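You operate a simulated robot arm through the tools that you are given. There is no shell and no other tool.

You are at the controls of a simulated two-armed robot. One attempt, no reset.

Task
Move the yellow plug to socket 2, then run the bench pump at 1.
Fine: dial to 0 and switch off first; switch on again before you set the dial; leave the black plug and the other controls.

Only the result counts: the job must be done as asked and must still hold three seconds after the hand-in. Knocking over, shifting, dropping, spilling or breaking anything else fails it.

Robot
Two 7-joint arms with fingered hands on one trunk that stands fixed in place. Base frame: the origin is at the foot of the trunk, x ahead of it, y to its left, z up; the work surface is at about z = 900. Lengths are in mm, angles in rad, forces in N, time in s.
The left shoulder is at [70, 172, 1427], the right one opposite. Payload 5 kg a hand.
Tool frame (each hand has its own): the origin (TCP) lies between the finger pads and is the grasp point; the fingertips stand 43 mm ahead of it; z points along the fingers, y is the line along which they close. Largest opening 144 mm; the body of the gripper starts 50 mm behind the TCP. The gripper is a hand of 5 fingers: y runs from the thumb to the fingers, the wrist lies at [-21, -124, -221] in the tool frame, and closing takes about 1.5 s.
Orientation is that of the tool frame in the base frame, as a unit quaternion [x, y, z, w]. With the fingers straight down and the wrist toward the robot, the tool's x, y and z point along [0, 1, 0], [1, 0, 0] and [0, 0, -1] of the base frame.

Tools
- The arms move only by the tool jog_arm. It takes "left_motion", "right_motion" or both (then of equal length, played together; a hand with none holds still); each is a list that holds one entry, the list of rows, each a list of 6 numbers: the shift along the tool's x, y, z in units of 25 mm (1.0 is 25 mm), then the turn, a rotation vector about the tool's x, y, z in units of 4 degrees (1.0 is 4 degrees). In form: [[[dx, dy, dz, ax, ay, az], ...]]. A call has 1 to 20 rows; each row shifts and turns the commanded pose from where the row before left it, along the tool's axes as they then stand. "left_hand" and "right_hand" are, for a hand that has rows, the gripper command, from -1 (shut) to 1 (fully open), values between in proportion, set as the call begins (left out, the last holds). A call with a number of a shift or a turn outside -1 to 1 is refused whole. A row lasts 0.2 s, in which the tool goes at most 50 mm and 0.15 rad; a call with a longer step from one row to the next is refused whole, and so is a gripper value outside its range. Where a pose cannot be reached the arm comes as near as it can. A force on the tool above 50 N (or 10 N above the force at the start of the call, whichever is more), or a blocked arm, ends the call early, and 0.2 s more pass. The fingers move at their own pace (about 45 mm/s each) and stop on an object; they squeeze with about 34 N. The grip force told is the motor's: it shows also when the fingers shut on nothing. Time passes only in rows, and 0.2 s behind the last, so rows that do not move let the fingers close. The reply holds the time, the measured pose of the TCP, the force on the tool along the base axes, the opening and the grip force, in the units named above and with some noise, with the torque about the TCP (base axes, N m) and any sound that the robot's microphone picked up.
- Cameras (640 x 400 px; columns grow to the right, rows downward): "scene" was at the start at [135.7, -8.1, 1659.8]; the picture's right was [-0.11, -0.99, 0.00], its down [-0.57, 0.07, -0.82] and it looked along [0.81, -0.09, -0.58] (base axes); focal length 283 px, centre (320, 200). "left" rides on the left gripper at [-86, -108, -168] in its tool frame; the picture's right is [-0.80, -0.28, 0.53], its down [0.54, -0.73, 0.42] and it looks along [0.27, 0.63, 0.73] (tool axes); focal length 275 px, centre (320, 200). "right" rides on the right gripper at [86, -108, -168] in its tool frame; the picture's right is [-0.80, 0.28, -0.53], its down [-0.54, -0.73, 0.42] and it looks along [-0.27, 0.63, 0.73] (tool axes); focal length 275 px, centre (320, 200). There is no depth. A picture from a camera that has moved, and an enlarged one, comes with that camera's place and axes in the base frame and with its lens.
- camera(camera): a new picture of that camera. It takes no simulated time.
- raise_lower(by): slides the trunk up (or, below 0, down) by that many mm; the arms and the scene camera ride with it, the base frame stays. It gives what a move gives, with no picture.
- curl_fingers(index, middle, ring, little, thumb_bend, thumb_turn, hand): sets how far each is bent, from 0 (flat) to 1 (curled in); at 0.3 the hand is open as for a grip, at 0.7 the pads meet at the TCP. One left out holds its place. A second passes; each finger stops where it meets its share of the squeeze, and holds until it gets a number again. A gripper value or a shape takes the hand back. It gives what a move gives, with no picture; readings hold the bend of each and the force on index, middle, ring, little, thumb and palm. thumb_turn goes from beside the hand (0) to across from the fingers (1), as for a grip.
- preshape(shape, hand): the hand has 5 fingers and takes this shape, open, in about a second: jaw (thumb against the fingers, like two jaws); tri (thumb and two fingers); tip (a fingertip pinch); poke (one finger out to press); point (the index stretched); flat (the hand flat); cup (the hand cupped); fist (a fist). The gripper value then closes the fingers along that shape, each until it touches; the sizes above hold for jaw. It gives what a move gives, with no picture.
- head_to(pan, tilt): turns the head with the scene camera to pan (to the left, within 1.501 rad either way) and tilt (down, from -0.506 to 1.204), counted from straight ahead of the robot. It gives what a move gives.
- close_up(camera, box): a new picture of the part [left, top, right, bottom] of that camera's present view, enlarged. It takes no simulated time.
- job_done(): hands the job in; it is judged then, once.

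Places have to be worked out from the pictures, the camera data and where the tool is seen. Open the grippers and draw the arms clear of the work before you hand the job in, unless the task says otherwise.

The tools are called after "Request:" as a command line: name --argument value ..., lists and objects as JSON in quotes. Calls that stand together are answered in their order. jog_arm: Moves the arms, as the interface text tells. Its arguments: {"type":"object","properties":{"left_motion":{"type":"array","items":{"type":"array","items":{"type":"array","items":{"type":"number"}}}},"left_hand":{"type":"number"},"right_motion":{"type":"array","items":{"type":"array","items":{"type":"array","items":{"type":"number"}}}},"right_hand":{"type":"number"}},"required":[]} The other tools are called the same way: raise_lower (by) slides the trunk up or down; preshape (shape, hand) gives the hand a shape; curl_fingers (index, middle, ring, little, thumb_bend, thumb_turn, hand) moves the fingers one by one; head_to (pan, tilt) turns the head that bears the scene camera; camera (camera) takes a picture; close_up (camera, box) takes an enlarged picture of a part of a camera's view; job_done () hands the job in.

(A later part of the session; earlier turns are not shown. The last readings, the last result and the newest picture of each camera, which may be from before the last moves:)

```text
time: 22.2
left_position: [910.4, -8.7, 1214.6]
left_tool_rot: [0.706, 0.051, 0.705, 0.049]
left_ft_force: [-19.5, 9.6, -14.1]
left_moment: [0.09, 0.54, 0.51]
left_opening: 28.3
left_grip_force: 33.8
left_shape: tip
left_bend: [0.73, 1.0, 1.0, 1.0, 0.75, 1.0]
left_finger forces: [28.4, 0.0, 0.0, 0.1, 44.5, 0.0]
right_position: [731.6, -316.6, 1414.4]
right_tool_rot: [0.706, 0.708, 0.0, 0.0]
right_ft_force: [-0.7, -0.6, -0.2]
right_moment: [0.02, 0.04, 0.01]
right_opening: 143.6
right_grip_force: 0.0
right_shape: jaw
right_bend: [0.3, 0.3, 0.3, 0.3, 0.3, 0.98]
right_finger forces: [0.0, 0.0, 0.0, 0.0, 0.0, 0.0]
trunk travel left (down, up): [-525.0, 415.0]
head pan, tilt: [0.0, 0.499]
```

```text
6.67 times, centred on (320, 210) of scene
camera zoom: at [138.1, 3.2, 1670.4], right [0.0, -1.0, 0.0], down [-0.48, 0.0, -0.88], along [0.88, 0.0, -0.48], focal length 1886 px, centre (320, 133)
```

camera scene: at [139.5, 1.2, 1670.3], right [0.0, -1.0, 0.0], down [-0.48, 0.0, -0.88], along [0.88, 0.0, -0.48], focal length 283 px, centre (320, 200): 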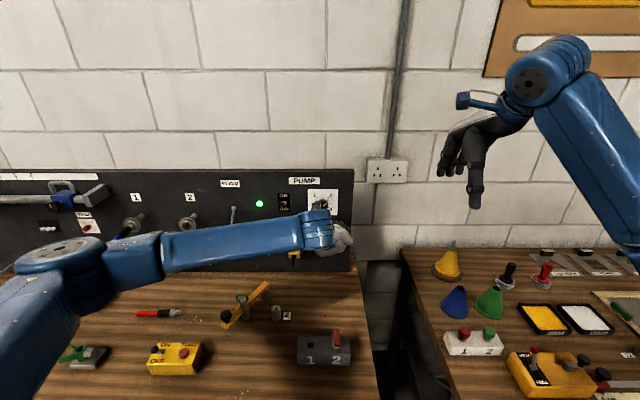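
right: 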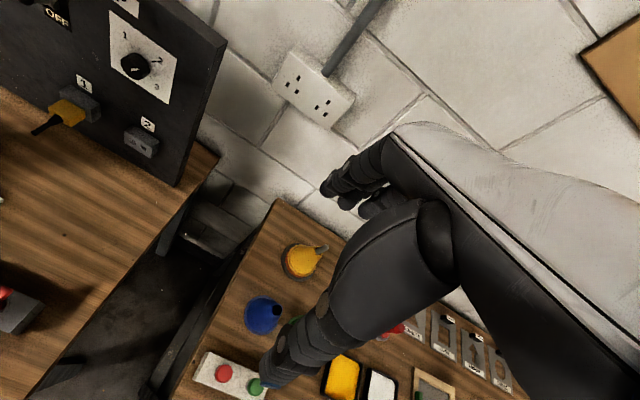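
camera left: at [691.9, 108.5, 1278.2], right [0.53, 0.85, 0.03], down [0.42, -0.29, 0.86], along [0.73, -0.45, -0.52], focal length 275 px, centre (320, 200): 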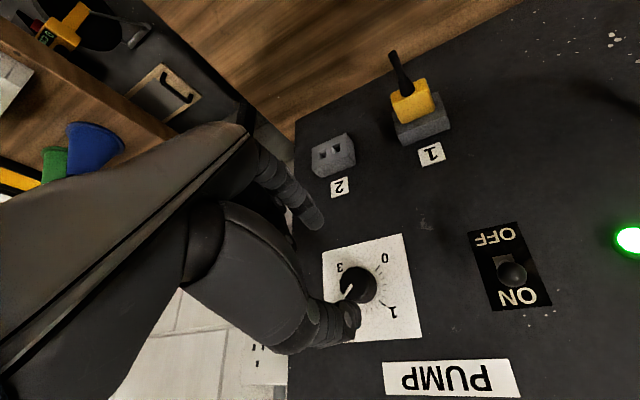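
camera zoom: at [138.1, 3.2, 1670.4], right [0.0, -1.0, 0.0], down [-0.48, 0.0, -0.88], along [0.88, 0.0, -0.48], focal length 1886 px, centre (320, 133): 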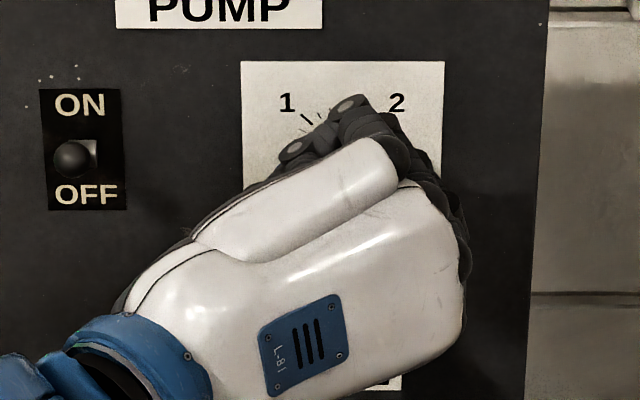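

The pointer turned with the hand and shows no slip so far. Forces are modest (about 25 N), so I continue another 20° counter-clockwise.

Request:
jog_arm --left_motion '[[[0, 0, 0, 0, 0, -1], [0, 0, 0, 0, 0, -1], [0, 0, 0, 0, 0, -1], [0, 0, 0, 0, 0, -1], [0, 0, 0, 0, 0, -1]]]'

Request:
close_up --camera "left" --box '[260, 180, 440, 320]'

```text
time: 23.4
left_position: [912.1, -8.6, 1214.3]
left_tool_rot: [0.686, 0.172, 0.686, 0.17]
left_ft_force: [-19.0, 6.7, -13.7]
left_moment: [0.08, 0.63, 0.43]
left_opening: 28.1
left_grip_force: 33.9
left_shape: tip
left_bend: [0.73, 1.0, 1.0, 1.0, 0.75, 1.0]
left_finger forces: [27.2, 0.0, 0.0, 0.0, 44.9, 0.1]
right_position: [731.2, -319.4, 1415.8]
right_tool_rot: [0.706, 0.708, -0.001, 0.0]
right_ft_force: [0.2, -0.2, 0.3]
right_moment: [0.01, 0.02, 0.01]
right_opening: 143.7
right_grip_force: 0.1
right_shape: jaw
right_bend: [0.3, 0.3, 0.3, 0.3, 0.3, 0.98]
right_finger forces: [0.1, 0.0, 0.0, 0.1, 0.0, 0.0]
trunk travel left (down, up): [-525.0, 415.0]
head pan, tilt: [0.0, 0.499]
```

```text
2.86 times, centred on (350, 250) of left
camera zoom: at [744.2, 47.9, 1086.1], right [0.53, -0.12, -0.84], down [0.42, 0.9, 0.14], along [0.73, -0.43, 0.53], focal length 786 px, centre (234, 57)
```

zoom: 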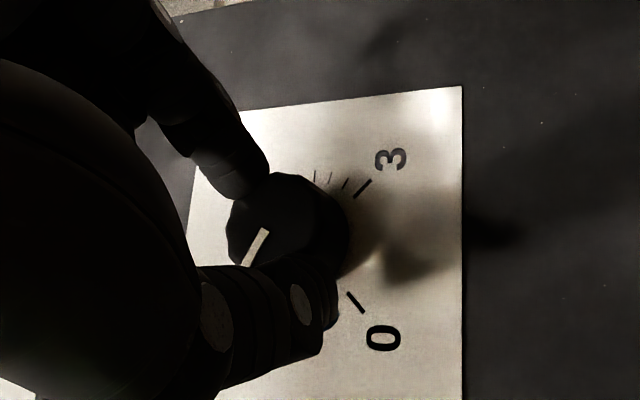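

Turned 100° so far and still tracking. I open the pinch, back off 30 mm, and read the pointer before the second stroke.

Request:
jog_arm --left_motion '[[[0, 0, 0, 0, 0, 0], [0, 0, 0, 0, 0, 0], [0, 0, 0, 0, 0, 0], [0, 0, 0, 0, 0, 0], [0, 0, 0, 0, 0, 0], [0, 0, -0.6, 0, 0, 0], [0, 0, -0.6, 0, 0, 0], [0, 0, -0.6, 0, 0, 0]]]' --left_hand 0

Request:
close_up --camera "left" --box '[280, 200, 440, 320]'

Request:
close_up --camera "right" --box '[40, 10, 200, 130]'

Request:
close_up --camera "scene" --box '[280, 180, 360, 240]'

```text
time: 25.2
left_position: [868.0, -8.1, 1214.6]
left_tool_rot: [0.686, 0.171, 0.686, 0.17]
left_ft_force: [-0.4, -0.6, -0.2]
left_moment: [0.01, 0.01, 0.03]
left_opening: 71.5
left_grip_force: 0.1
left_shape: tip
left_bend: [0.73, 0.98, 0.99, 0.99, 0.7, 1.0]
left_finger forces: [0.0, 0.0, 0.1, 0.0, 0.0, 0.0]
right_position: [732.1, -318.6, 1416.0]
right_tool_rot: [0.707, 0.708, 0.0, 0.0]
right_ft_force: [0.1, -0.3, -0.2]
right_moment: [-0.02, -0.05, -0.02]
right_opening: 143.7
right_grip_force: 0.0
right_shape: jaw
right_bend: [0.3, 0.3, 0.3, 0.3, 0.3, 0.98]
right_finger forces: [0.0, 0.1, 0.1, 0.0, 0.0, 0.0]
trunk travel left (down, up): [-525.0, 415.0]
head pan, tilt: [0.0, 0.499]
```

```text
3.33 times, centred on (360, 260) of left
camera zoom: at [700.2, 47.0, 1086.3], right [0.53, -0.12, -0.84], down [0.42, 0.9, 0.14], along [0.73, -0.43, 0.53], focal length 918 px, centre (187, 0)
```

zoom: 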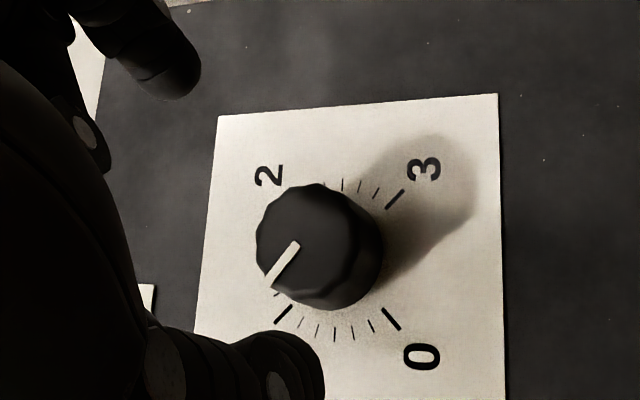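

```text
3.33 times, centred on (120, 70) of right
camera zoom: at [622.8, -232.9, 1581.9], right [0.28, -0.8, 0.53], down [-0.73, -0.54, -0.42], along [0.63, -0.27, -0.73], focal length 918 px, centre (987, 633)
```

zoom: 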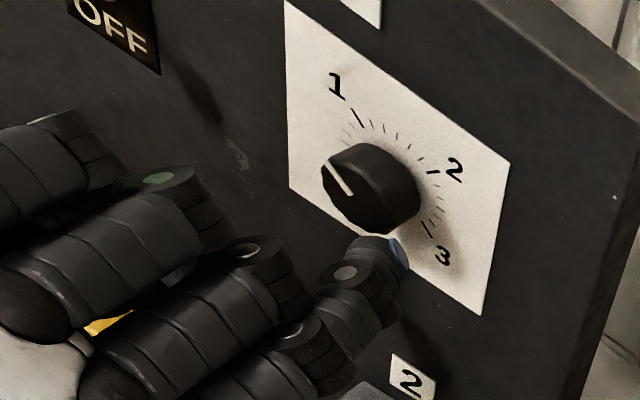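

```text
6.67 times, centred on (320, 210) of scene
camera zoom: at [139.0, 1.7, 1670.4], right [0.0, -1.0, 0.0], down [-0.48, 0.0, -0.88], along [0.88, 0.0, -0.48], focal length 1886 px, centre (320, 133)
```

zoom: 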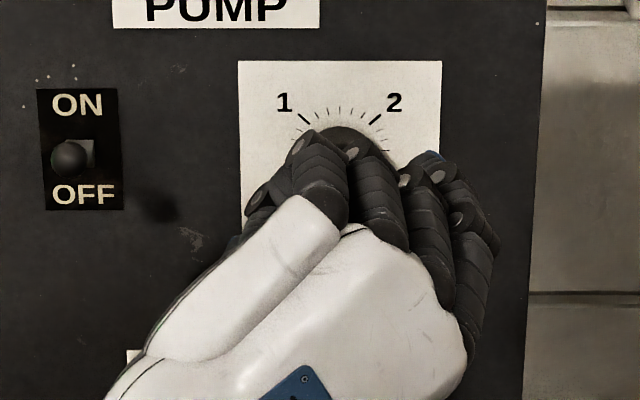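

The pointer is now near the 1 mark, with about 80–90° left to 0. I roll the open hand back +100° at standoff for the second stroke.

Request:
jog_arm --left_motion '[[[0, 0, 0, 0, 0, 1], [0, 0, 0, 0, 0, 1], [0, 0, 0, 0, 0, 1], [0, 0, 0, 0, 0, 1], [0, 0, 0, 0, 0, 1], [0, 0, 0, 0, 0, 1], [0, 0, 0, 0, 0, 1], [0, 0, 0, 0, 0, 1], [0, 0, 0, 0, 0, 1], [0, 0, 0, 0, 0, 1], [0, 0, 0, 0, 0, 1], [0, 0, 0, 0, 0, 1], [0, 0, 0, 0, 0, 1], [0, 0, 0, 0, 0, 1], [0, 0, 0, 0, 0, 1], [0, 0, 0, 0, 0, 1], [0, 0, 0, 0, 0, 1], [0, 0, 0, 0, 0, 1], [0, 0, 0, 0, 0, 1], [0, 0, 0, 0, 0, 1]]]'

Request:
jog_arm --left_motion '[[[0, 0, 0, 0, 0, 1], [0, 0, 0, 0, 0, 1], [0, 0, 0, 0, 0, 1], [0, 0, 0, 0, 0, 1], [0, 0, 0, 0, 0, 1]]]'

Request:
close_up --camera "left" --box '[280, 210, 440, 330]'

```text
time: 29.4
left_position: [868.9, -9.7, 1213.0]
left_tool_rot: [0.635, -0.311, 0.635, -0.31]
left_ft_force: [-0.8, 0.6, -0.2]
left_moment: [0.0, 0.0, 0.0]
left_opening: 71.5
left_grip_force: 0.1
left_shape: tip
left_bend: [0.73, 0.98, 0.99, 0.99, 0.7, 1.0]
left_finger forces: [0.1, 0.0, 0.1, 0.1, 0.0, 0.0]
right_position: [732.4, -317.9, 1415.4]
right_tool_rot: [0.707, 0.707, 0.001, 0.0]
right_ft_force: [-0.6, 0.1, 0.1]
right_moment: [-0.01, -0.01, 0.01]
right_opening: 143.5
right_grip_force: 0.1
right_shape: jaw
right_bend: [0.3, 0.3, 0.3, 0.3, 0.3, 0.98]
right_finger forces: [0.0, 0.0, 0.0, 0.0, 0.0, 0.1]
trunk travel left (down, up): [-525.0, 415.0]
head pan, tilt: [0.0, 0.499]
```

```text
time: 30.6
left_position: [867.3, -10.0, 1213.5]
left_tool_rot: [0.571, -0.416, 0.571, -0.417]
left_ft_force: [0.1, -0.4, -0.2]
left_moment: [0.01, 0.05, 0.0]
left_opening: 71.5
left_grip_force: 0.1
left_shape: tip
left_bend: [0.73, 0.98, 0.99, 0.99, 0.7, 1.0]
left_finger forces: [0.0, 0.1, 0.0, 0.0, 0.0, 0.1]
right_position: [733.1, -319.2, 1414.4]
right_tool_rot: [0.707, 0.707, -0.001, 0.0]
right_ft_force: [0.0, 0.4, -0.4]
right_moment: [-0.02, -0.01, 0.01]
right_opening: 143.6
right_grip_force: 0.0
right_shape: jaw
right_bend: [0.3, 0.3, 0.3, 0.3, 0.3, 0.98]
right_finger forces: [0.0, 0.0, 0.0, 0.0, 0.0, 0.1]
trunk travel left (down, up): [-525.0, 415.0]
head pan, tilt: [0.0, 0.499]
```

```text
3.33 times, centred on (360, 270) of left
camera zoom: at [700.4, 105.3, 1289.8], right [0.53, 0.84, 0.03], down [0.42, -0.29, 0.86], along [0.73, -0.45, -0.51], focal length 918 px, centre (187, -33)
```

zoom: 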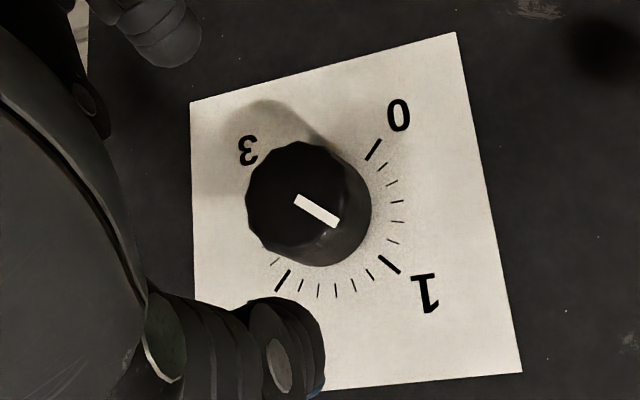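

The pointer sits about one small tick (≈10–13°) past 1 toward 0, so ≈78° remains. I advance 45 mm and grip the knob again.

Request:
jog_arm --left_motion '[[[0, 0, 0.6, 0, 0, 0], [0, 0, 0.6, 0, 0, 0], [0, 0, 0.6, 0, 0, 0]]]'

Request:
jog_arm --left_motion '[[[0, 0, 0, 0, 0, 0], [0, 0, 0, 0, 0, 0], [0, 0, 0, 0, 0, 0], [0, 0, 0, 0, 0, 0], [0, 0, 0, 0, 0, 0], [0, 0, 0, 0, 0, 0], [0, 0, 0, 0, 0, 0]]]' --left_hand -1

Request:
close_up --camera "left" --box '[260, 180, 440, 320]'

```text
time: 31.4
left_position: [913.0, -10.5, 1214.4]
left_tool_rot: [0.572, -0.415, 0.573, -0.415]
left_ft_force: [-0.4, 0.6, 0.7]
left_moment: [0.03, -0.01, 0.01]
left_opening: 71.2
left_grip_force: 0.0
left_shape: tip
left_bend: [0.73, 0.98, 0.99, 0.99, 0.7, 1.0]
left_finger forces: [0.0, 0.1, 0.0, 0.1, 0.0, 0.1]
right_position: [732.8, -318.4, 1415.2]
right_tool_rot: [0.706, 0.708, 0.0, 0.001]
right_ft_force: [-0.1, 0.4, 0.2]
right_moment: [0.03, 0.01, -0.02]
right_opening: 143.5
right_grip_force: 0.0
right_shape: jaw
right_bend: [0.3, 0.3, 0.3, 0.3, 0.3, 0.98]
right_finger forces: [0.1, 0.0, 0.0, 0.1, 0.0, 0.0]
trunk travel left (down, up): [-525.0, 415.0]
head pan, tilt: [0.0, 0.499]
```

```text
time: 33.0
left_position: [913.7, -8.9, 1214.1]
left_tool_rot: [0.572, -0.416, 0.573, -0.415]
left_ft_force: [2.0, 0.0, 0.4]
left_moment: [0.03, -0.02, -0.05]
left_opening: 28.1
left_grip_force: 33.5
left_shape: tip
left_bend: [0.73, 1.0, 1.0, 1.0, 0.74, 1.0]
left_finger forces: [30.0, 0.0, 0.0, 0.0, 29.8, 0.0]
right_position: [733.4, -319.8, 1414.7]
right_tool_rot: [0.707, 0.707, 0.0, 0.0]
right_ft_force: [-0.5, 0.7, -0.5]
right_moment: [0.0, 0.02, 0.05]
right_opening: 143.7
right_grip_force: 0.1
right_shape: jaw
right_bend: [0.3, 0.3, 0.3, 0.3, 0.3, 0.98]
right_finger forces: [0.1, 0.0, 0.0, 0.0, 0.0, 0.0]
trunk travel left (down, up): [-525.0, 415.0]
head pan, tilt: [0.0, 0.499]
```

```text
2.86 times, centred on (350, 250) of left
camera zoom: at [745.6, 105.8, 1289.8], right [0.53, 0.85, 0.02], down [0.42, -0.29, 0.86], along [0.73, -0.45, -0.51], focal length 786 px, centre (234, 57)
```

zoom: 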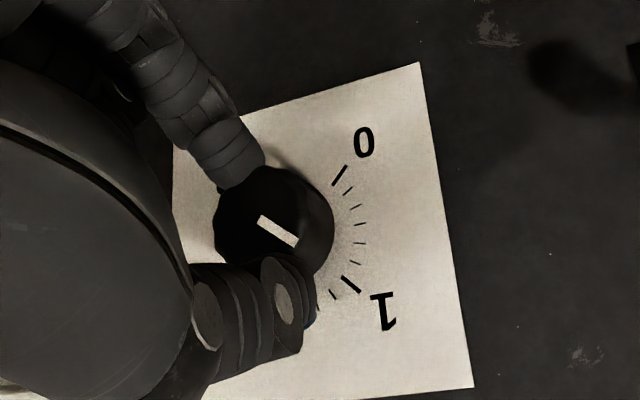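

Gripped again with no side load. I turn 76° counter-clockwise and check how close the pointer comes to 0.

Request:
jog_arm --left_motion '[[[0, 0, 0, 0, 0, -1], [0, 0, 0, 0, 0, -1], [0, 0, 0, 0, 0, -1], [0, 0, 0, 0, 0, -1], [0, 0, 0, 0, 0, -1], [0, 0, 0, 0, 0, -1], [0, 0, 0, 0, 0, -1], [0, 0, 0, 0, 0, -1], [0, 0, 0, 0, 0, -1], [0, 0, 0, 0, 0, -1], [0, 0, 0, 0, 0, -1], [0, 0, 0, 0, 0, -1], [0, 0, 0, 0, 0, -1], [0, 0, 0, 0, 0, -1], [0, 0, 0, 0, 0, -1], [0, 0, 0, 0, 0, -1], [0, 0, 0, 0, 0, -1], [0, 0, 0, 0, 0, -1], [0, 0, 0, 0, 0, -1]]]'

Request:
close_up --camera "left" --box '[280, 200, 420, 310]'

Request:
close_up --camera "right" --box '[40, 10, 200, 130]'

```text
time: 37.0
left_position: [913.4, -7.2, 1213.9]
left_tool_rot: [0.707, 0.025, 0.706, 0.026]
left_ft_force: [-3.3, 9.6, -7.4]
left_moment: [0.07, 0.28, 0.45]
left_opening: 27.5
left_grip_force: 34.7
left_shape: tip
left_bend: [0.73, 1.0, 1.0, 1.0, 0.74, 1.0]
left_finger forces: [27.2, 0.0, 0.0, 0.0, 37.9, 0.0]
right_position: [733.2, -317.3, 1414.9]
right_tool_rot: [0.706, 0.708, -0.001, 0.001]
right_ft_force: [-0.7, 0.1, 0.6]
right_moment: [0.0, -0.01, 0.0]
right_opening: 143.4
right_grip_force: 0.0
right_shape: jaw
right_bend: [0.3, 0.3, 0.3, 0.3, 0.3, 0.98]
right_finger forces: [0.0, 0.0, 0.1, 0.1, 0.0, 0.0]
trunk travel left (down, up): [-525.0, 415.0]
head pan, tilt: [0.0, 0.499]
```

```text
3.64 times, centred on (350, 255) of left
camera zoom: at [745.5, 94.8, 1119.2], right [0.53, 0.23, -0.81], down [0.42, 0.76, 0.49], along [0.73, -0.61, 0.31], focal length 1001 px, centre (211, 0)
```

zoom: 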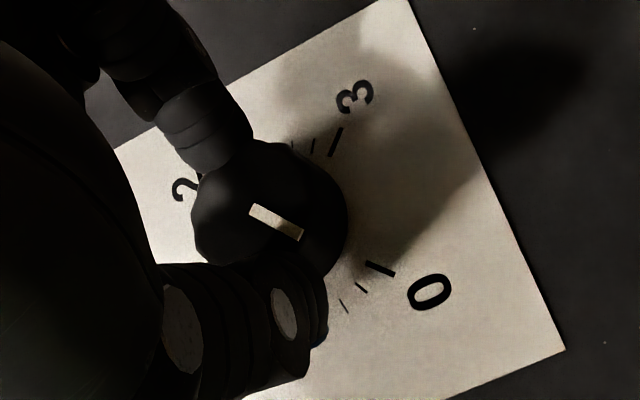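

```text
3.33 times, centred on (120, 70) of right
camera zoom: at [623.6, -231.4, 1581.7], right [0.29, -0.8, 0.53], down [-0.73, -0.54, -0.42], along [0.63, -0.27, -0.73], focal length 918 px, centre (987, 633)
```

zoom: 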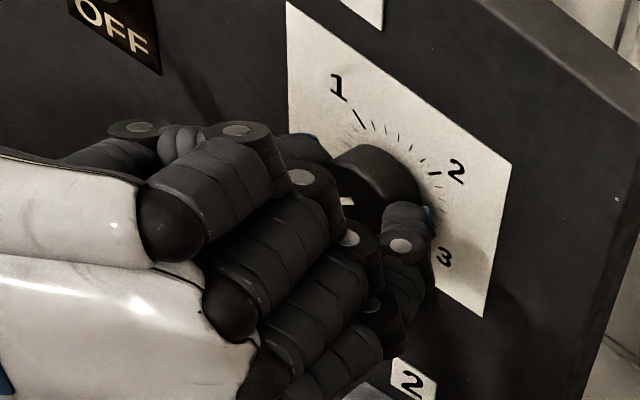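

The pointer is at 29.6° against 20° for the 0 tick in this view, so about 8–9° remains. I turn 8° more.

Request:
jog_arm --left_motion '[[[0, 0, 0, 0, 0, -1], [0, 0, 0, 0, 0, -1], [0, 0, 0, 0, 0, 0]]]'

Request:
close_up --camera "left" --box '[280, 200, 420, 310]'

```text
time: 37.8
left_position: [914.4, -8.1, 1212.5]
left_tool_rot: [0.704, 0.074, 0.703, 0.074]
left_ft_force: [-5.8, 8.1, -10.9]
left_moment: [0.23, 0.38, 0.39]
left_opening: 27.8
left_grip_force: 34.1
left_shape: tip
left_bend: [0.73, 1.0, 1.0, 1.0, 0.74, 1.0]
left_finger forces: [27.8, 0.0, 0.0, 0.1, 38.6, 0.1]
right_position: [732.6, -316.6, 1415.8]
right_tool_rot: [0.707, 0.708, -0.001, -0.001]
right_ft_force: [-0.8, 0.9, -0.9]
right_moment: [0.01, 0.0, -0.01]
right_opening: 143.4
right_grip_force: 0.0
right_shape: jaw
right_bend: [0.3, 0.3, 0.3, 0.3, 0.3, 0.98]
right_finger forces: [0.0, 0.0, 0.1, 0.0, 0.0, 0.1]
trunk travel left (down, up): [-525.0, 415.0]
head pan, tilt: [0.0, 0.499]
```

```text
3.64 times, centred on (350, 255) of left
camera zoom: at [745.6, 80.9, 1105.3], right [0.53, 0.11, -0.84], down [0.42, 0.82, 0.38], along [0.73, -0.56, 0.39], focal length 1001 px, centre (211, 0)
```

zoom: 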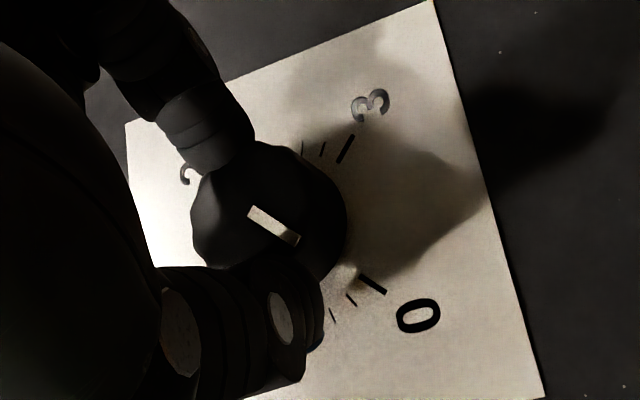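

The pointer is now parallel to the 0 tick and the torque about x is rising, which suggests the end stop. I release, back off and check the reading.

Request:
jog_arm --left_motion '[[[0, 0, 0, 0, 0, 0], [0, 0, 0, 0, 0, 0], [0, 0, 0, 0, 0, 0], [0, 0, 0, 0, 0, 0], [0, 0, 0, 0, 0, 0], [0, 0, -1, 0, 0, 0], [0, 0, -1, 0, 0, 0], [0, 0, -1, 0, 0, 0]]]' --left_hand 0

Request:
close_up --camera "left" --box '[300, 210, 440, 320]'

Request:
close_up --camera "right" --box '[40, 10, 200, 130]'

Request:
camera --camera "scene"

```text
time: 39.6
left_position: [835.5, -7.5, 1215.1]
left_tool_rot: [0.703, 0.073, 0.703, 0.074]
left_ft_force: [-0.2, 1.2, -0.2]
left_moment: [0.01, 0.05, -0.01]
left_opening: 71.5
left_grip_force: 0.1
left_shape: tip
left_bend: [0.73, 0.98, 0.99, 0.99, 0.7, 1.0]
left_finger forces: [0.0, 0.0, 0.1, 0.0, 0.0, 0.1]
right_position: [732.3, -318.1, 1415.9]
right_tool_rot: [0.708, 0.707, 0.001, 0.0]
right_ft_force: [0.3, -0.3, 0.4]
right_moment: [0.02, -0.04, -0.03]
right_opening: 143.8
right_grip_force: 0.1
right_shape: jaw
right_bend: [0.3, 0.3, 0.3, 0.3, 0.3, 0.98]
right_finger forces: [0.1, 0.0, 0.1, 0.0, 0.0, 0.0]
trunk travel left (down, up): [-525.0, 415.0]
head pan, tilt: [0.0, 0.499]
```

```text
3.64 times, centred on (370, 265) of left
camera zoom: at [668.0, 81.0, 1108.2], right [0.53, 0.11, -0.84], down [0.42, 0.82, 0.38], along [0.73, -0.56, 0.39], focal length 1001 px, centre (138, -36)
```

zoom: 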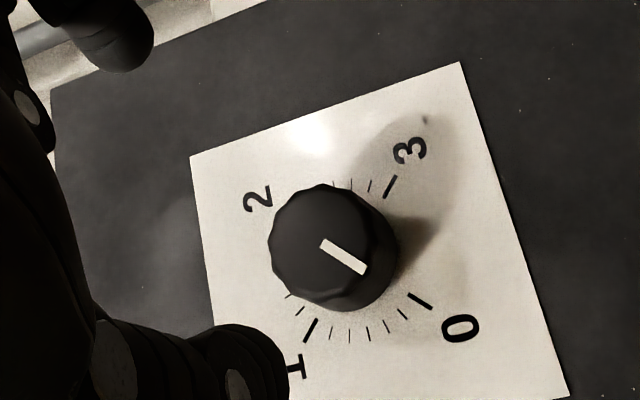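

```text
3.33 times, centred on (120, 70) of right
camera zoom: at [622.3, -232.6, 1582.1], right [0.28, -0.8, 0.53], down [-0.73, -0.54, -0.42], along [0.63, -0.27, -0.73], focal length 918 px, centre (987, 633)
```

zoom: 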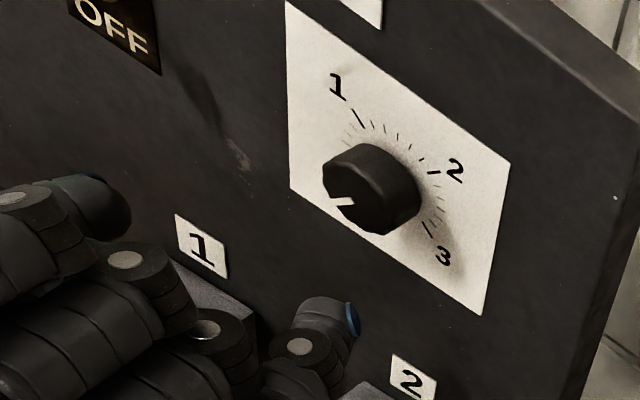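

```text
taken
camera scene: at [138.6, 2.0, 1670.4], right [0.0, -1.0, 0.0], down [-0.48, 0.0, -0.88], along [0.88, 0.0, -0.48], focal length 283 px, centre (320, 200)
```

scene: 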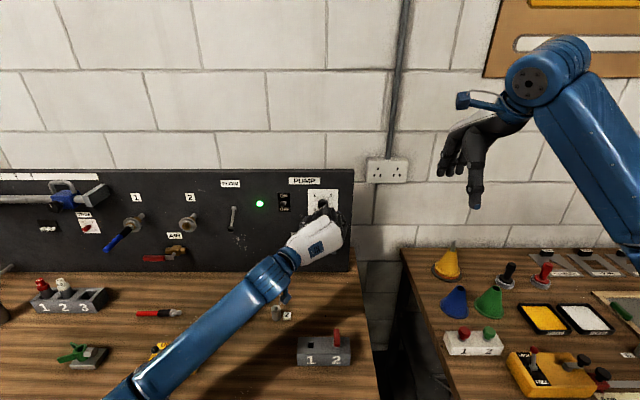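

The dial reads 0: pointer and tick are parallel and the right camera confirms it. Next is the switch. I put its lever ball at about (912, 120, 1231), tilted up (ON). I bring the hand to roll 0 at a standoff in front of it.

Request:
jog_arm --left_motion '[[[0, 0, 0, 0, 0, 1], [0, 0, 0, 0, 0, 1], [0, 0, 0, 0, 0, 1], [0.113, -0.853, 0, 0, 0, 0], [0.113, -0.853, 0, 0, 0, 0], [0.113, -0.853, 0, 0, 0, 0], [0.113, -0.853, 0, 0, 0, 0], [0.113, -0.853, 0, 0, 0, 0], [0.113, -0.853, 0, 0, 0, 0]]]'

Request:
camera --camera "left"

Request:
close_up --camera "scene" --box '[220, 170, 340, 260]'

Request:
camera --camera "right"

```text
time: 41.6
left_position: [836.9, 120.0, 1231.7]
left_tool_rot: [0.707, 0.0, 0.707, 0.0]
left_ft_force: [-0.8, -0.2, -0.3]
left_moment: [-0.01, -0.01, -0.04]
left_opening: 71.8
left_grip_force: 0.1
left_shape: tip
left_bend: [0.73, 0.98, 0.99, 0.99, 0.7, 1.0]
left_finger forces: [0.0, 0.0, 0.0, 0.1, 0.1, 0.0]
right_position: [732.2, -318.3, 1415.7]
right_tool_rot: [0.707, 0.707, -0.001, 0.0]
right_ft_force: [-0.4, -0.3, 0.3]
right_moment: [-0.03, -0.02, -0.03]
right_opening: 143.4
right_grip_force: 0.0
right_shape: jaw
right_bend: [0.3, 0.3, 0.3, 0.3, 0.3, 0.98]
right_finger forces: [0.0, 0.0, 0.0, 0.0, 0.1, 0.0]
trunk travel left (down, up): [-525.0, 415.0]
head pan, tilt: [0.0, 0.499]
```

```text
taken
camera left: at [669.7, 229.2, 1145.0], right [0.53, 0.28, -0.8], down [0.42, 0.73, 0.54], along [0.73, -0.63, 0.27], focal length 275 px, centre (320, 200)
```

left: 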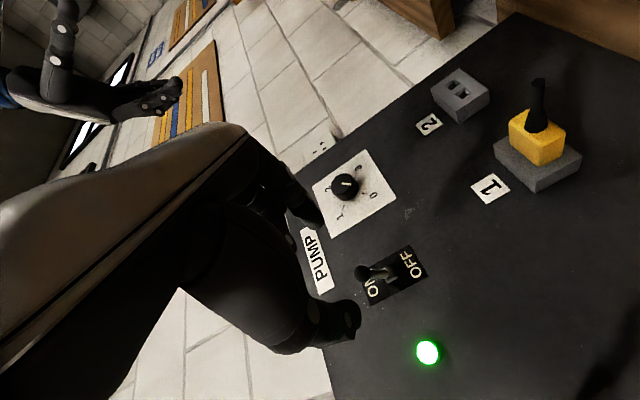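

```text
4.44 times, centred on (280, 215) of scene
camera zoom: at [139.0, 2.7, 1670.4], right [0.0, -1.0, 0.0], down [-0.48, 0.0, -0.88], along [0.88, 0.0, -0.48], focal length 1257 px, centre (498, 133)
```

zoom: 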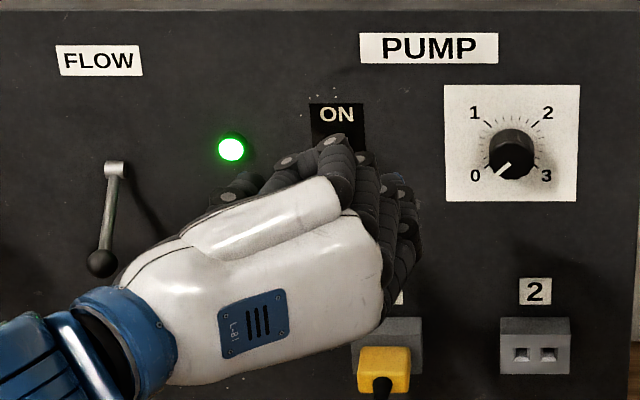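

```text
taken
camera right: at [622.6, -232.0, 1582.0], right [0.28, -0.8, 0.53], down [-0.73, -0.54, -0.42], along [0.63, -0.27, -0.73], focal length 275 px, centre (320, 200)
```

right: 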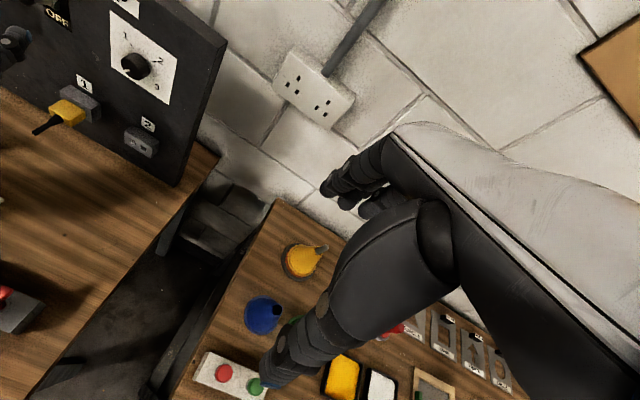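

The dial shows 0 in the scene view too, and the lamp is still green. I zoom the hand camera on the lever to get the ball's exact place.

Request:
close_up --camera "left" --box '[290, 200, 440, 330]'

Request:
close_up --camera "right" --box '[0, 0, 120, 90]'

```text
3.08 times, centred on (365, 265) of left
camera zoom: at [669.7, 229.2, 1145.0], right [0.53, 0.28, -0.8], down [0.42, 0.73, 0.54], along [0.73, -0.63, 0.27], focal length 847 px, centre (182, 0)
```

zoom: 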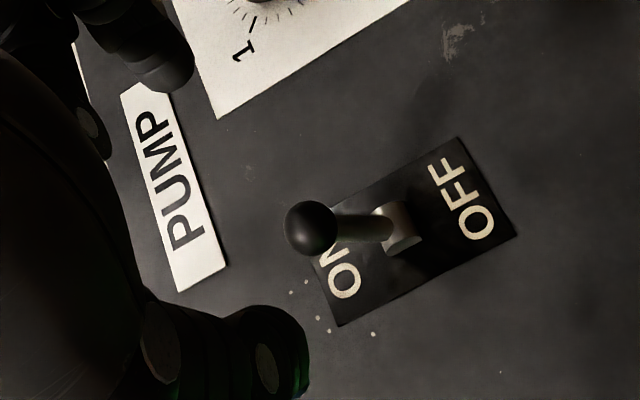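

```text
4.44 times, centred on (60, 45) of right
camera zoom: at [622.6, -232.0, 1582.0], right [0.28, -0.8, 0.53], down [-0.73, -0.54, -0.42], along [0.63, -0.27, -0.73], focal length 1224 px, centre (1476, 889)
```

zoom: 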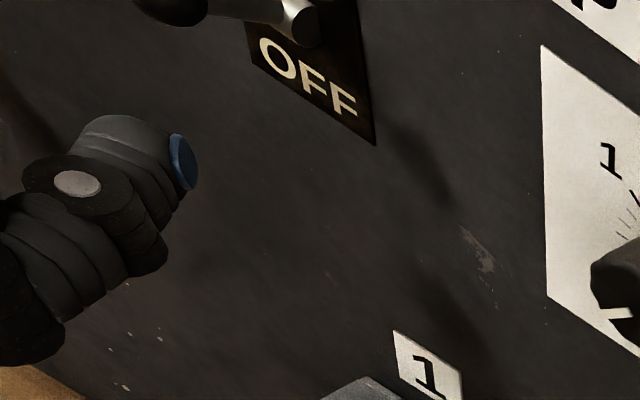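

I refine the ball to about (921, 121, 1229). I advance so the open fingertips straddle it (TCP x≈885), then close.

Request:
jog_arm --left_motion '[[[-0.054, -0.02, 0.64, 0, 0, 0], [-0.054, -0.02, 0.64, 0, 0, 0], [0, 0, 0.64, 0, 0, 0]]]'

Request:
close_up --camera "left" --box '[260, 180, 440, 320]'

Request:
close_up --camera "right" --box '[0, 0, 120, 90]'

```text
time: 42.4
left_position: [885.6, 119.8, 1227.1]
left_tool_rot: [0.708, -0.001, 0.707, 0.0]
left_ft_force: [0.1, -0.6, -0.6]
left_moment: [-0.01, -0.01, 0.01]
left_opening: 71.7
left_grip_force: 0.1
left_shape: tip
left_bend: [0.73, 0.98, 0.99, 0.99, 0.7, 1.0]
left_finger forces: [0.0, 0.1, 0.0, 0.0, 0.1, 0.1]
right_position: [732.7, -318.4, 1414.0]
right_tool_rot: [0.707, 0.708, 0.0, 0.0]
right_ft_force: [0.2, -0.4, -0.9]
right_moment: [0.01, 0.01, 0.0]
right_opening: 143.5
right_grip_force: 0.0
right_shape: jaw
right_bend: [0.3, 0.3, 0.3, 0.3, 0.3, 0.98]
right_finger forces: [0.1, 0.1, 0.0, 0.0, 0.1, 0.1]
trunk travel left (down, up): [-525.0, 415.0]
head pan, tilt: [0.0, 0.499]
```

```text
2.86 times, centred on (350, 250) of left
camera zoom: at [718.8, 228.7, 1141.9], right [0.53, 0.28, -0.8], down [0.42, 0.73, 0.54], along [0.73, -0.63, 0.27], focal length 786 px, centre (234, 57)
```

zoom: 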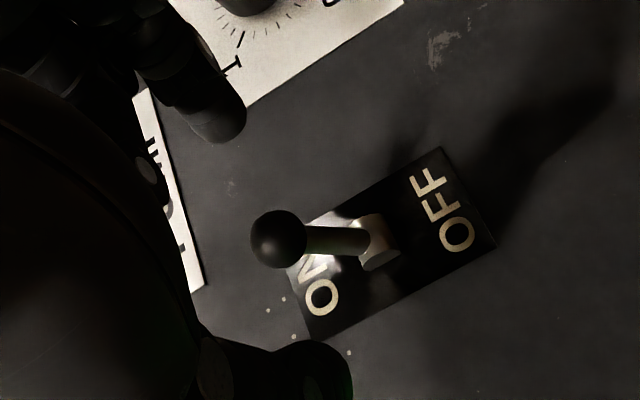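

```text
4.44 times, centred on (60, 45) of right
camera zoom: at [623.7, -233.0, 1581.4], right [0.29, -0.8, 0.53], down [-0.73, -0.54, -0.42], along [0.63, -0.27, -0.73], focal length 1224 px, centre (1476, 889)
```

zoom: 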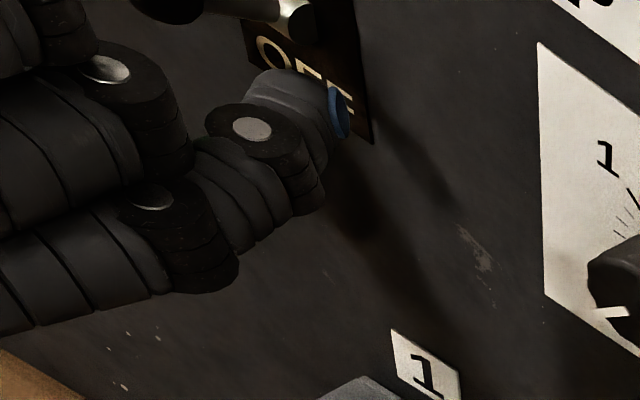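

The ball lies on the tip line but near the very tips (ball x≈926). I go 7 mm further and then close the pinch on it.

Request:
jog_arm --left_motion '[[[0, 0, 0.28, 0, 0, 0]]]'

Request:
jog_arm --left_motion '[[[0, 0, 0, 0, 0, 0], [0, 0, 0, 0, 0, 0], [0, 0, 0, 0, 0, 0], [0, 0, 0, 0, 0, 0], [0, 0, 0, 0, 0, 0], [0, 0, 0, 0, 0, 0], [0, 0, 0, 0, 0, 0], [0, 0, 0, 0, 0, 0]]]' --left_hand -1

Request:
close_up --camera "left" --box '[260, 180, 440, 320]'

```text
time: 42.8
left_position: [892.8, 119.6, 1228.7]
left_tool_rot: [0.707, 0.001, 0.707, 0.001]
left_ft_force: [1.1, -0.1, -0.4]
left_moment: [-0.02, -0.01, -0.01]
left_opening: 71.9
left_grip_force: 0.0
left_shape: tip
left_bend: [0.73, 0.98, 0.99, 0.99, 0.7, 1.0]
left_finger forces: [0.0, 0.0, 0.1, 0.0, 0.0, 0.0]
right_position: [733.1, -317.0, 1414.4]
right_tool_rot: [0.707, 0.708, 0.0, -0.001]
right_ft_force: [-0.2, 0.0, 1.0]
right_moment: [0.0, 0.01, -0.02]
right_opening: 143.4
right_grip_force: 0.0
right_shape: jaw
right_bend: [0.3, 0.3, 0.3, 0.3, 0.3, 0.98]
right_finger forces: [0.0, 0.0, 0.0, 0.1, 0.1, 0.1]
trunk travel left (down, up): [-525.0, 415.0]
head pan, tilt: [0.0, 0.499]
```

```text
time: 44.6
left_position: [892.8, 119.2, 1228.2]
left_tool_rot: [0.707, 0.0, 0.707, 0.0]
left_ft_force: [-1.4, -0.5, 0.4]
left_moment: [-0.02, -0.03, -0.02]
left_opening: 12.1
left_grip_force: 34.2
left_shape: tip
left_bend: [0.66, 1.0, 1.0, 1.0, 0.73, 1.0]
left_finger forces: [29.2, 0.0, 0.0, 0.0, 29.0, 0.1]
right_position: [732.2, -318.3, 1414.4]
right_tool_rot: [0.706, 0.708, 0.0, 0.001]
right_ft_force: [-0.4, -0.9, 0.9]
right_moment: [-0.02, -0.01, -0.01]
right_opening: 143.6
right_grip_force: 0.0
right_shape: jaw
right_bend: [0.3, 0.3, 0.3, 0.3, 0.3, 0.98]
right_finger forces: [0.0, 0.1, 0.1, 0.0, 0.0, 0.1]
trunk travel left (down, up): [-525.0, 415.0]
head pan, tilt: [0.0, 0.499]
```

```text
2.86 times, centred on (350, 250) of left
camera zoom: at [724.8, 227.9, 1141.6], right [0.53, 0.28, -0.8], down [0.42, 0.73, 0.54], along [0.73, -0.63, 0.27], focal length 786 px, centre (234, 57)
```

zoom: 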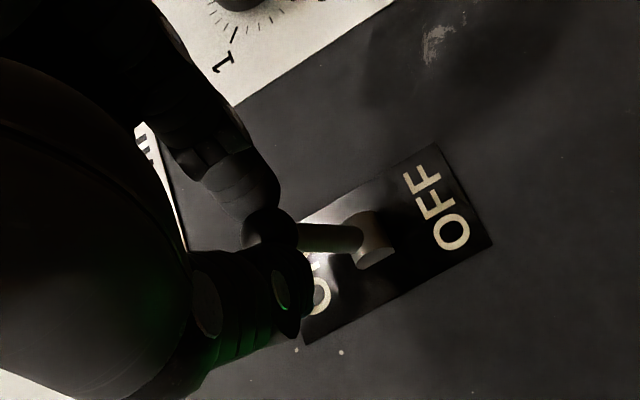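

The ball is held. I move it down along its arc (~34 mm) toward OFF in small steps.

Request:
jog_arm --left_motion '[[[-0.17, 0, -0.06, 0, 0, 0], [-0.17, 0, -0.05, 0, 0, 0], [-0.17, 0, -0.03, 0, 0, 0], [-0.17, 0, -0.01, 0, 0, 0], [-0.17, 0, 0.01, 0, 0, 0], [-0.17, 0, 0.03, 0, 0, 0], [-0.17, 0, 0.05, 0, 0, 0], [-0.17, 0, 0.06, 0, 0, 0]]]'

Request:
close_up --camera "left" --box '[260, 180, 440, 320]'

Request:
close_up --camera "scene" --box '[220, 170, 340, 260]'

```text
time: 46.4
left_position: [890.8, 119.1, 1194.2]
left_tool_rot: [0.707, 0.001, 0.707, 0.0]
left_ft_force: [-11.5, 2.2, -0.1]
left_moment: [-0.11, -0.18, 0.1]
left_opening: 11.8
left_grip_force: 33.4
left_shape: tip
left_bend: [0.71, 1.0, 1.0, 1.0, 0.74, 1.0]
left_finger forces: [28.6, 0.0, 0.1, 0.0, 33.5, 0.0]
right_position: [730.6, -317.7, 1415.2]
right_tool_rot: [0.706, 0.708, -0.001, 0.0]
right_ft_force: [0.0, -0.2, -0.1]
right_moment: [0.01, 0.02, -0.01]
right_opening: 143.6
right_grip_force: 0.1
right_shape: jaw
right_bend: [0.3, 0.3, 0.3, 0.3, 0.3, 0.98]
right_finger forces: [0.0, 0.0, 0.0, 0.0, 0.0, 0.0]
trunk travel left (down, up): [-525.0, 415.0]
head pan, tilt: [0.0, 0.499]
heard: click
```

```text
2.86 times, centred on (350, 250) of left
camera zoom: at [723.1, 228.3, 1106.9], right [0.53, 0.28, -0.8], down [0.42, 0.73, 0.54], along [0.73, -0.63, 0.27], focal length 786 px, centre (234, 57)
```

zoom: 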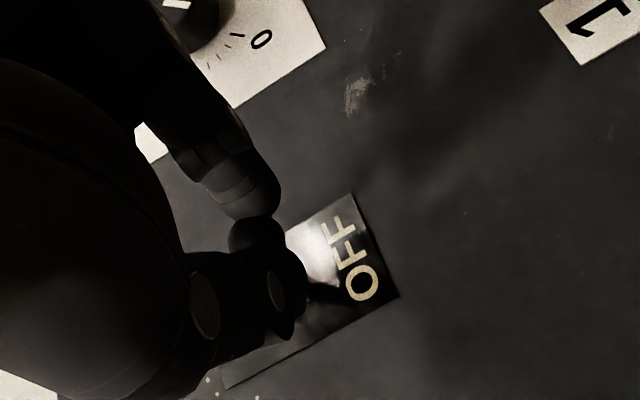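

```text
4.44 times, centred on (280, 215) of scene
camera zoom: at [137.4, 2.4, 1670.4], right [0.0, -1.0, 0.0], down [-0.48, 0.0, -0.88], along [0.88, 0.0, -0.48], focal length 1257 px, centre (498, 133)
```

zoom: 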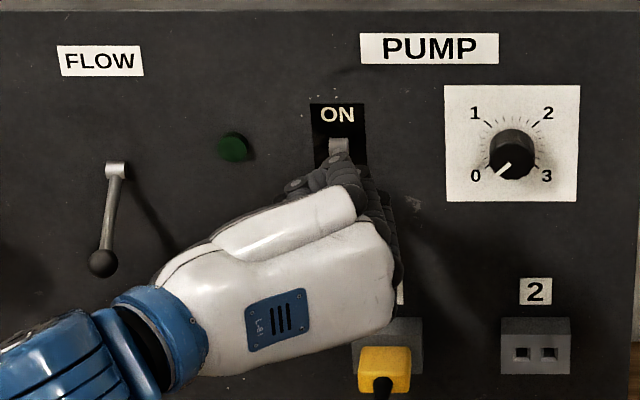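

There was a click and the lamp went out, so the pump is OFF with the dial at 0. I release, retreat 90 mm and pitch the hand 30° down. That orientation suits the plug, keeping the wrist high and the cable clear of the palm.

Request:
jog_arm --left_motion '[[[0, 0, 0, 0, 0, 0], [0, 0, 0, 0, 0, 0], [0, 0, 0, 0, 0, 0], [0, 0, 0, 0, 0, 0], [0, 0, 0, 0, 0, 0], [0, 0, -0.9, 0, 0, 0], [0, 0, -0.9, 0, 0, 0], [0, 0, -0.9, 0, 0, 0], [0, 0, -0.9, 0, 0, 0], [0, 0, 0, 0, -0.9375, 0], [0, 0, 0, 0, -0.9375, 0], [0, 0, 0, 0, -0.9375, 0], [0, 0, 0, 0, -0.9375, 0], [0, 0, 0, 0, -0.9375, 0], [0, 0, 0, 0, -0.9375, 0], [0, 0, 0, 0, -0.9375, 0], [0, 0, 0, 0, -0.9375, 0]]]' --left_hand 0.1

Request:
camera --camera "scene"

Request:
camera --camera "left"

Request:
close_up --camera "scene" --box '[240, 170, 360, 260]'

```text
time: 50.0
left_position: [804.0, 118.6, 1194.7]
left_tool_rot: [0.866, 0.0, 0.5, 0.0]
left_ft_force: [-0.2, -0.1, 0.1]
left_moment: [0.01, -0.04, 0.04]
left_opening: 78.6
left_grip_force: 0.0
left_shape: tip
left_bend: [0.73, 0.98, 0.99, 0.99, 0.68, 1.0]
left_finger forces: [0.0, 0.0, 0.0, 0.1, 0.0, 0.0]
right_position: [732.6, -318.8, 1413.9]
right_tool_rot: [0.706, 0.708, 0.0, 0.0]
right_ft_force: [-0.2, 0.3, -0.3]
right_moment: [-0.01, 0.02, 0.02]
right_opening: 143.5
right_grip_force: 0.0
right_shape: jaw
right_bend: [0.3, 0.3, 0.3, 0.3, 0.3, 0.98]
right_finger forces: [0.0, 0.0, 0.0, 0.0, 0.0, 0.0]
trunk travel left (down, up): [-525.0, 415.0]
head pan, tilt: [0.0, 0.499]
```

```text
taken
camera scene: at [139.6, 1.6, 1670.3], right [0.0, -1.0, 0.0], down [-0.48, 0.0, -0.88], along [0.88, 0.0, -0.48], focal length 283 px, centre (320, 200)
```

scene: 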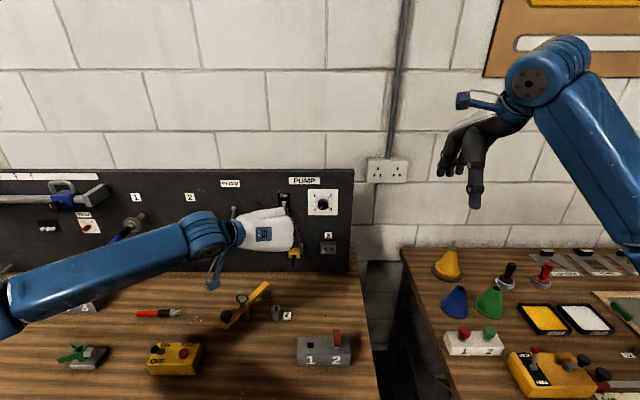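

```text
taken
camera left: at [614.4, 227.9, 1202.9], right [0.06, 0.28, -0.96], down [0.64, 0.73, 0.26], along [0.77, -0.63, -0.14], focal length 275 px, centre (320, 200)
```

left: 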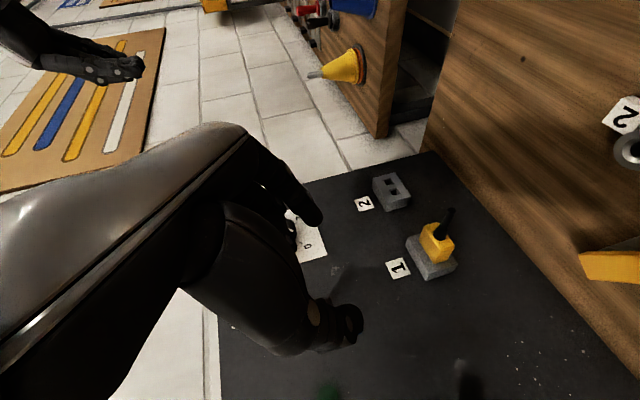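

```text
4.44 times, centred on (300, 215) of scene
camera zoom: at [139.6, 1.6, 1670.3], right [0.0, -1.0, 0.0], down [-0.48, 0.0, -0.88], along [0.88, 0.0, -0.48], focal length 1257 px, centre (409, 133)
```

zoom: 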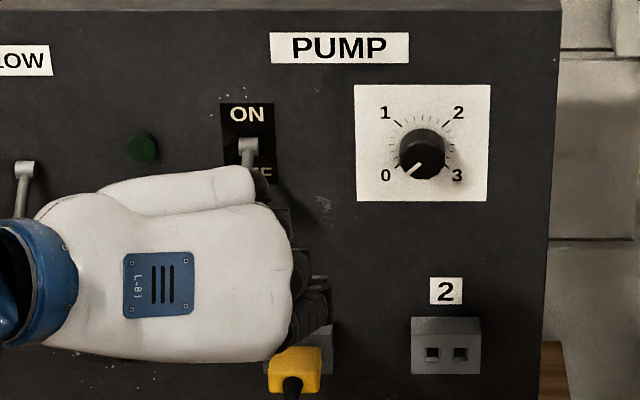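

The lever is down (OFF), the lamp is dark and the dial is on 0. I move to a standoff above and in front of the plug.

Request:
jog_arm --left_motion '[[[-0.953, 0.266, 0.85, 0, 0, 0], [-0.953, 0.266, 0.85, 0, 0, 0], [-0.953, 0.266, 0.85, 0, 0, 0], [-0.953, 0.266, 0.85, 0, 0, 0]]]'

Request:
camera --camera "left"

Request:
camera --camera "right"

Request:
close_up --camera "scene" --box '[240, 200, 360, 290]'

```text
time: 51.0
left_position: [829.3, 88.7, 1064.5]
left_tool_rot: [0.866, 0.0, 0.5, 0.0]
left_ft_force: [0.6, -0.3, 0.9]
left_moment: [0.01, 0.05, -0.02]
left_opening: 78.6
left_grip_force: 0.1
left_shape: tip
left_bend: [0.73, 0.98, 0.99, 0.99, 0.68, 1.0]
left_finger forces: [0.0, 0.1, 0.0, 0.1, 0.0, 0.1]
right_position: [733.6, -319.2, 1413.6]
right_tool_rot: [0.707, 0.708, 0.0, -0.001]
right_ft_force: [0.2, 0.6, -0.6]
right_moment: [0.03, 0.01, 0.04]
right_opening: 143.8
right_grip_force: 0.1
right_shape: jaw
right_bend: [0.3, 0.3, 0.3, 0.3, 0.3, 0.98]
right_finger forces: [0.0, 0.0, 0.1, 0.1, 0.0, 0.0]
trunk travel left (down, up): [-525.0, 415.0]
head pan, tilt: [0.0, 0.499]
```

```text
taken
camera left: at [642.0, 198.5, 1074.4], right [0.06, 0.28, -0.96], down [0.64, 0.73, 0.26], along [0.77, -0.63, -0.13], focal length 275 px, centre (320, 200)
```

left: 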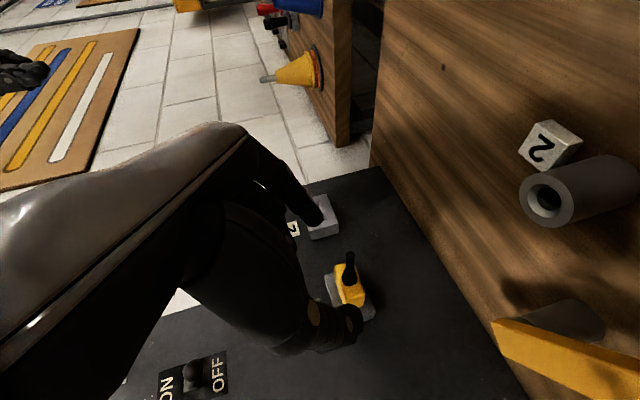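

```text
taken
camera right: at [624.4, -232.9, 1581.2], right [0.29, -0.8, 0.53], down [-0.73, -0.54, -0.42], along [0.63, -0.27, -0.73], focal length 275 px, centre (320, 200)
```

right: 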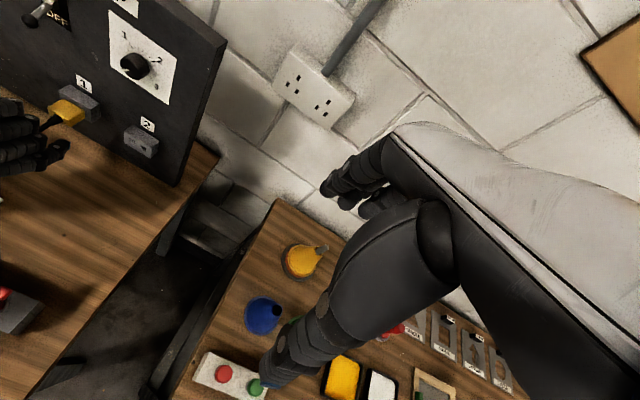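

```text
4.44 times, centred on (300, 245) of scene
camera zoom: at [140.7, 1.6, 1670.3], right [0.0, -1.0, 0.0], down [-0.48, 0.0, -0.88], along [0.88, 0.0, -0.48], focal length 1257 px, centre (409, 0)
```

zoom: 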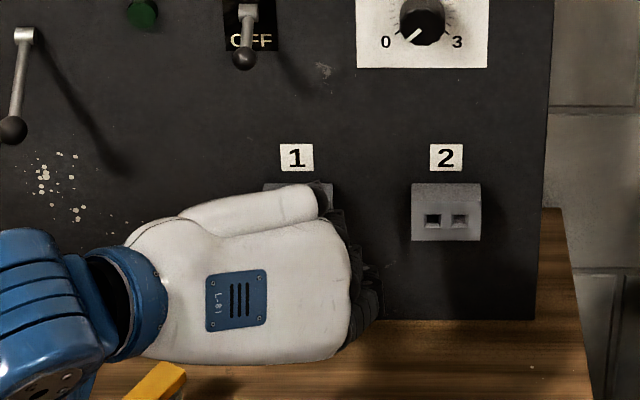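

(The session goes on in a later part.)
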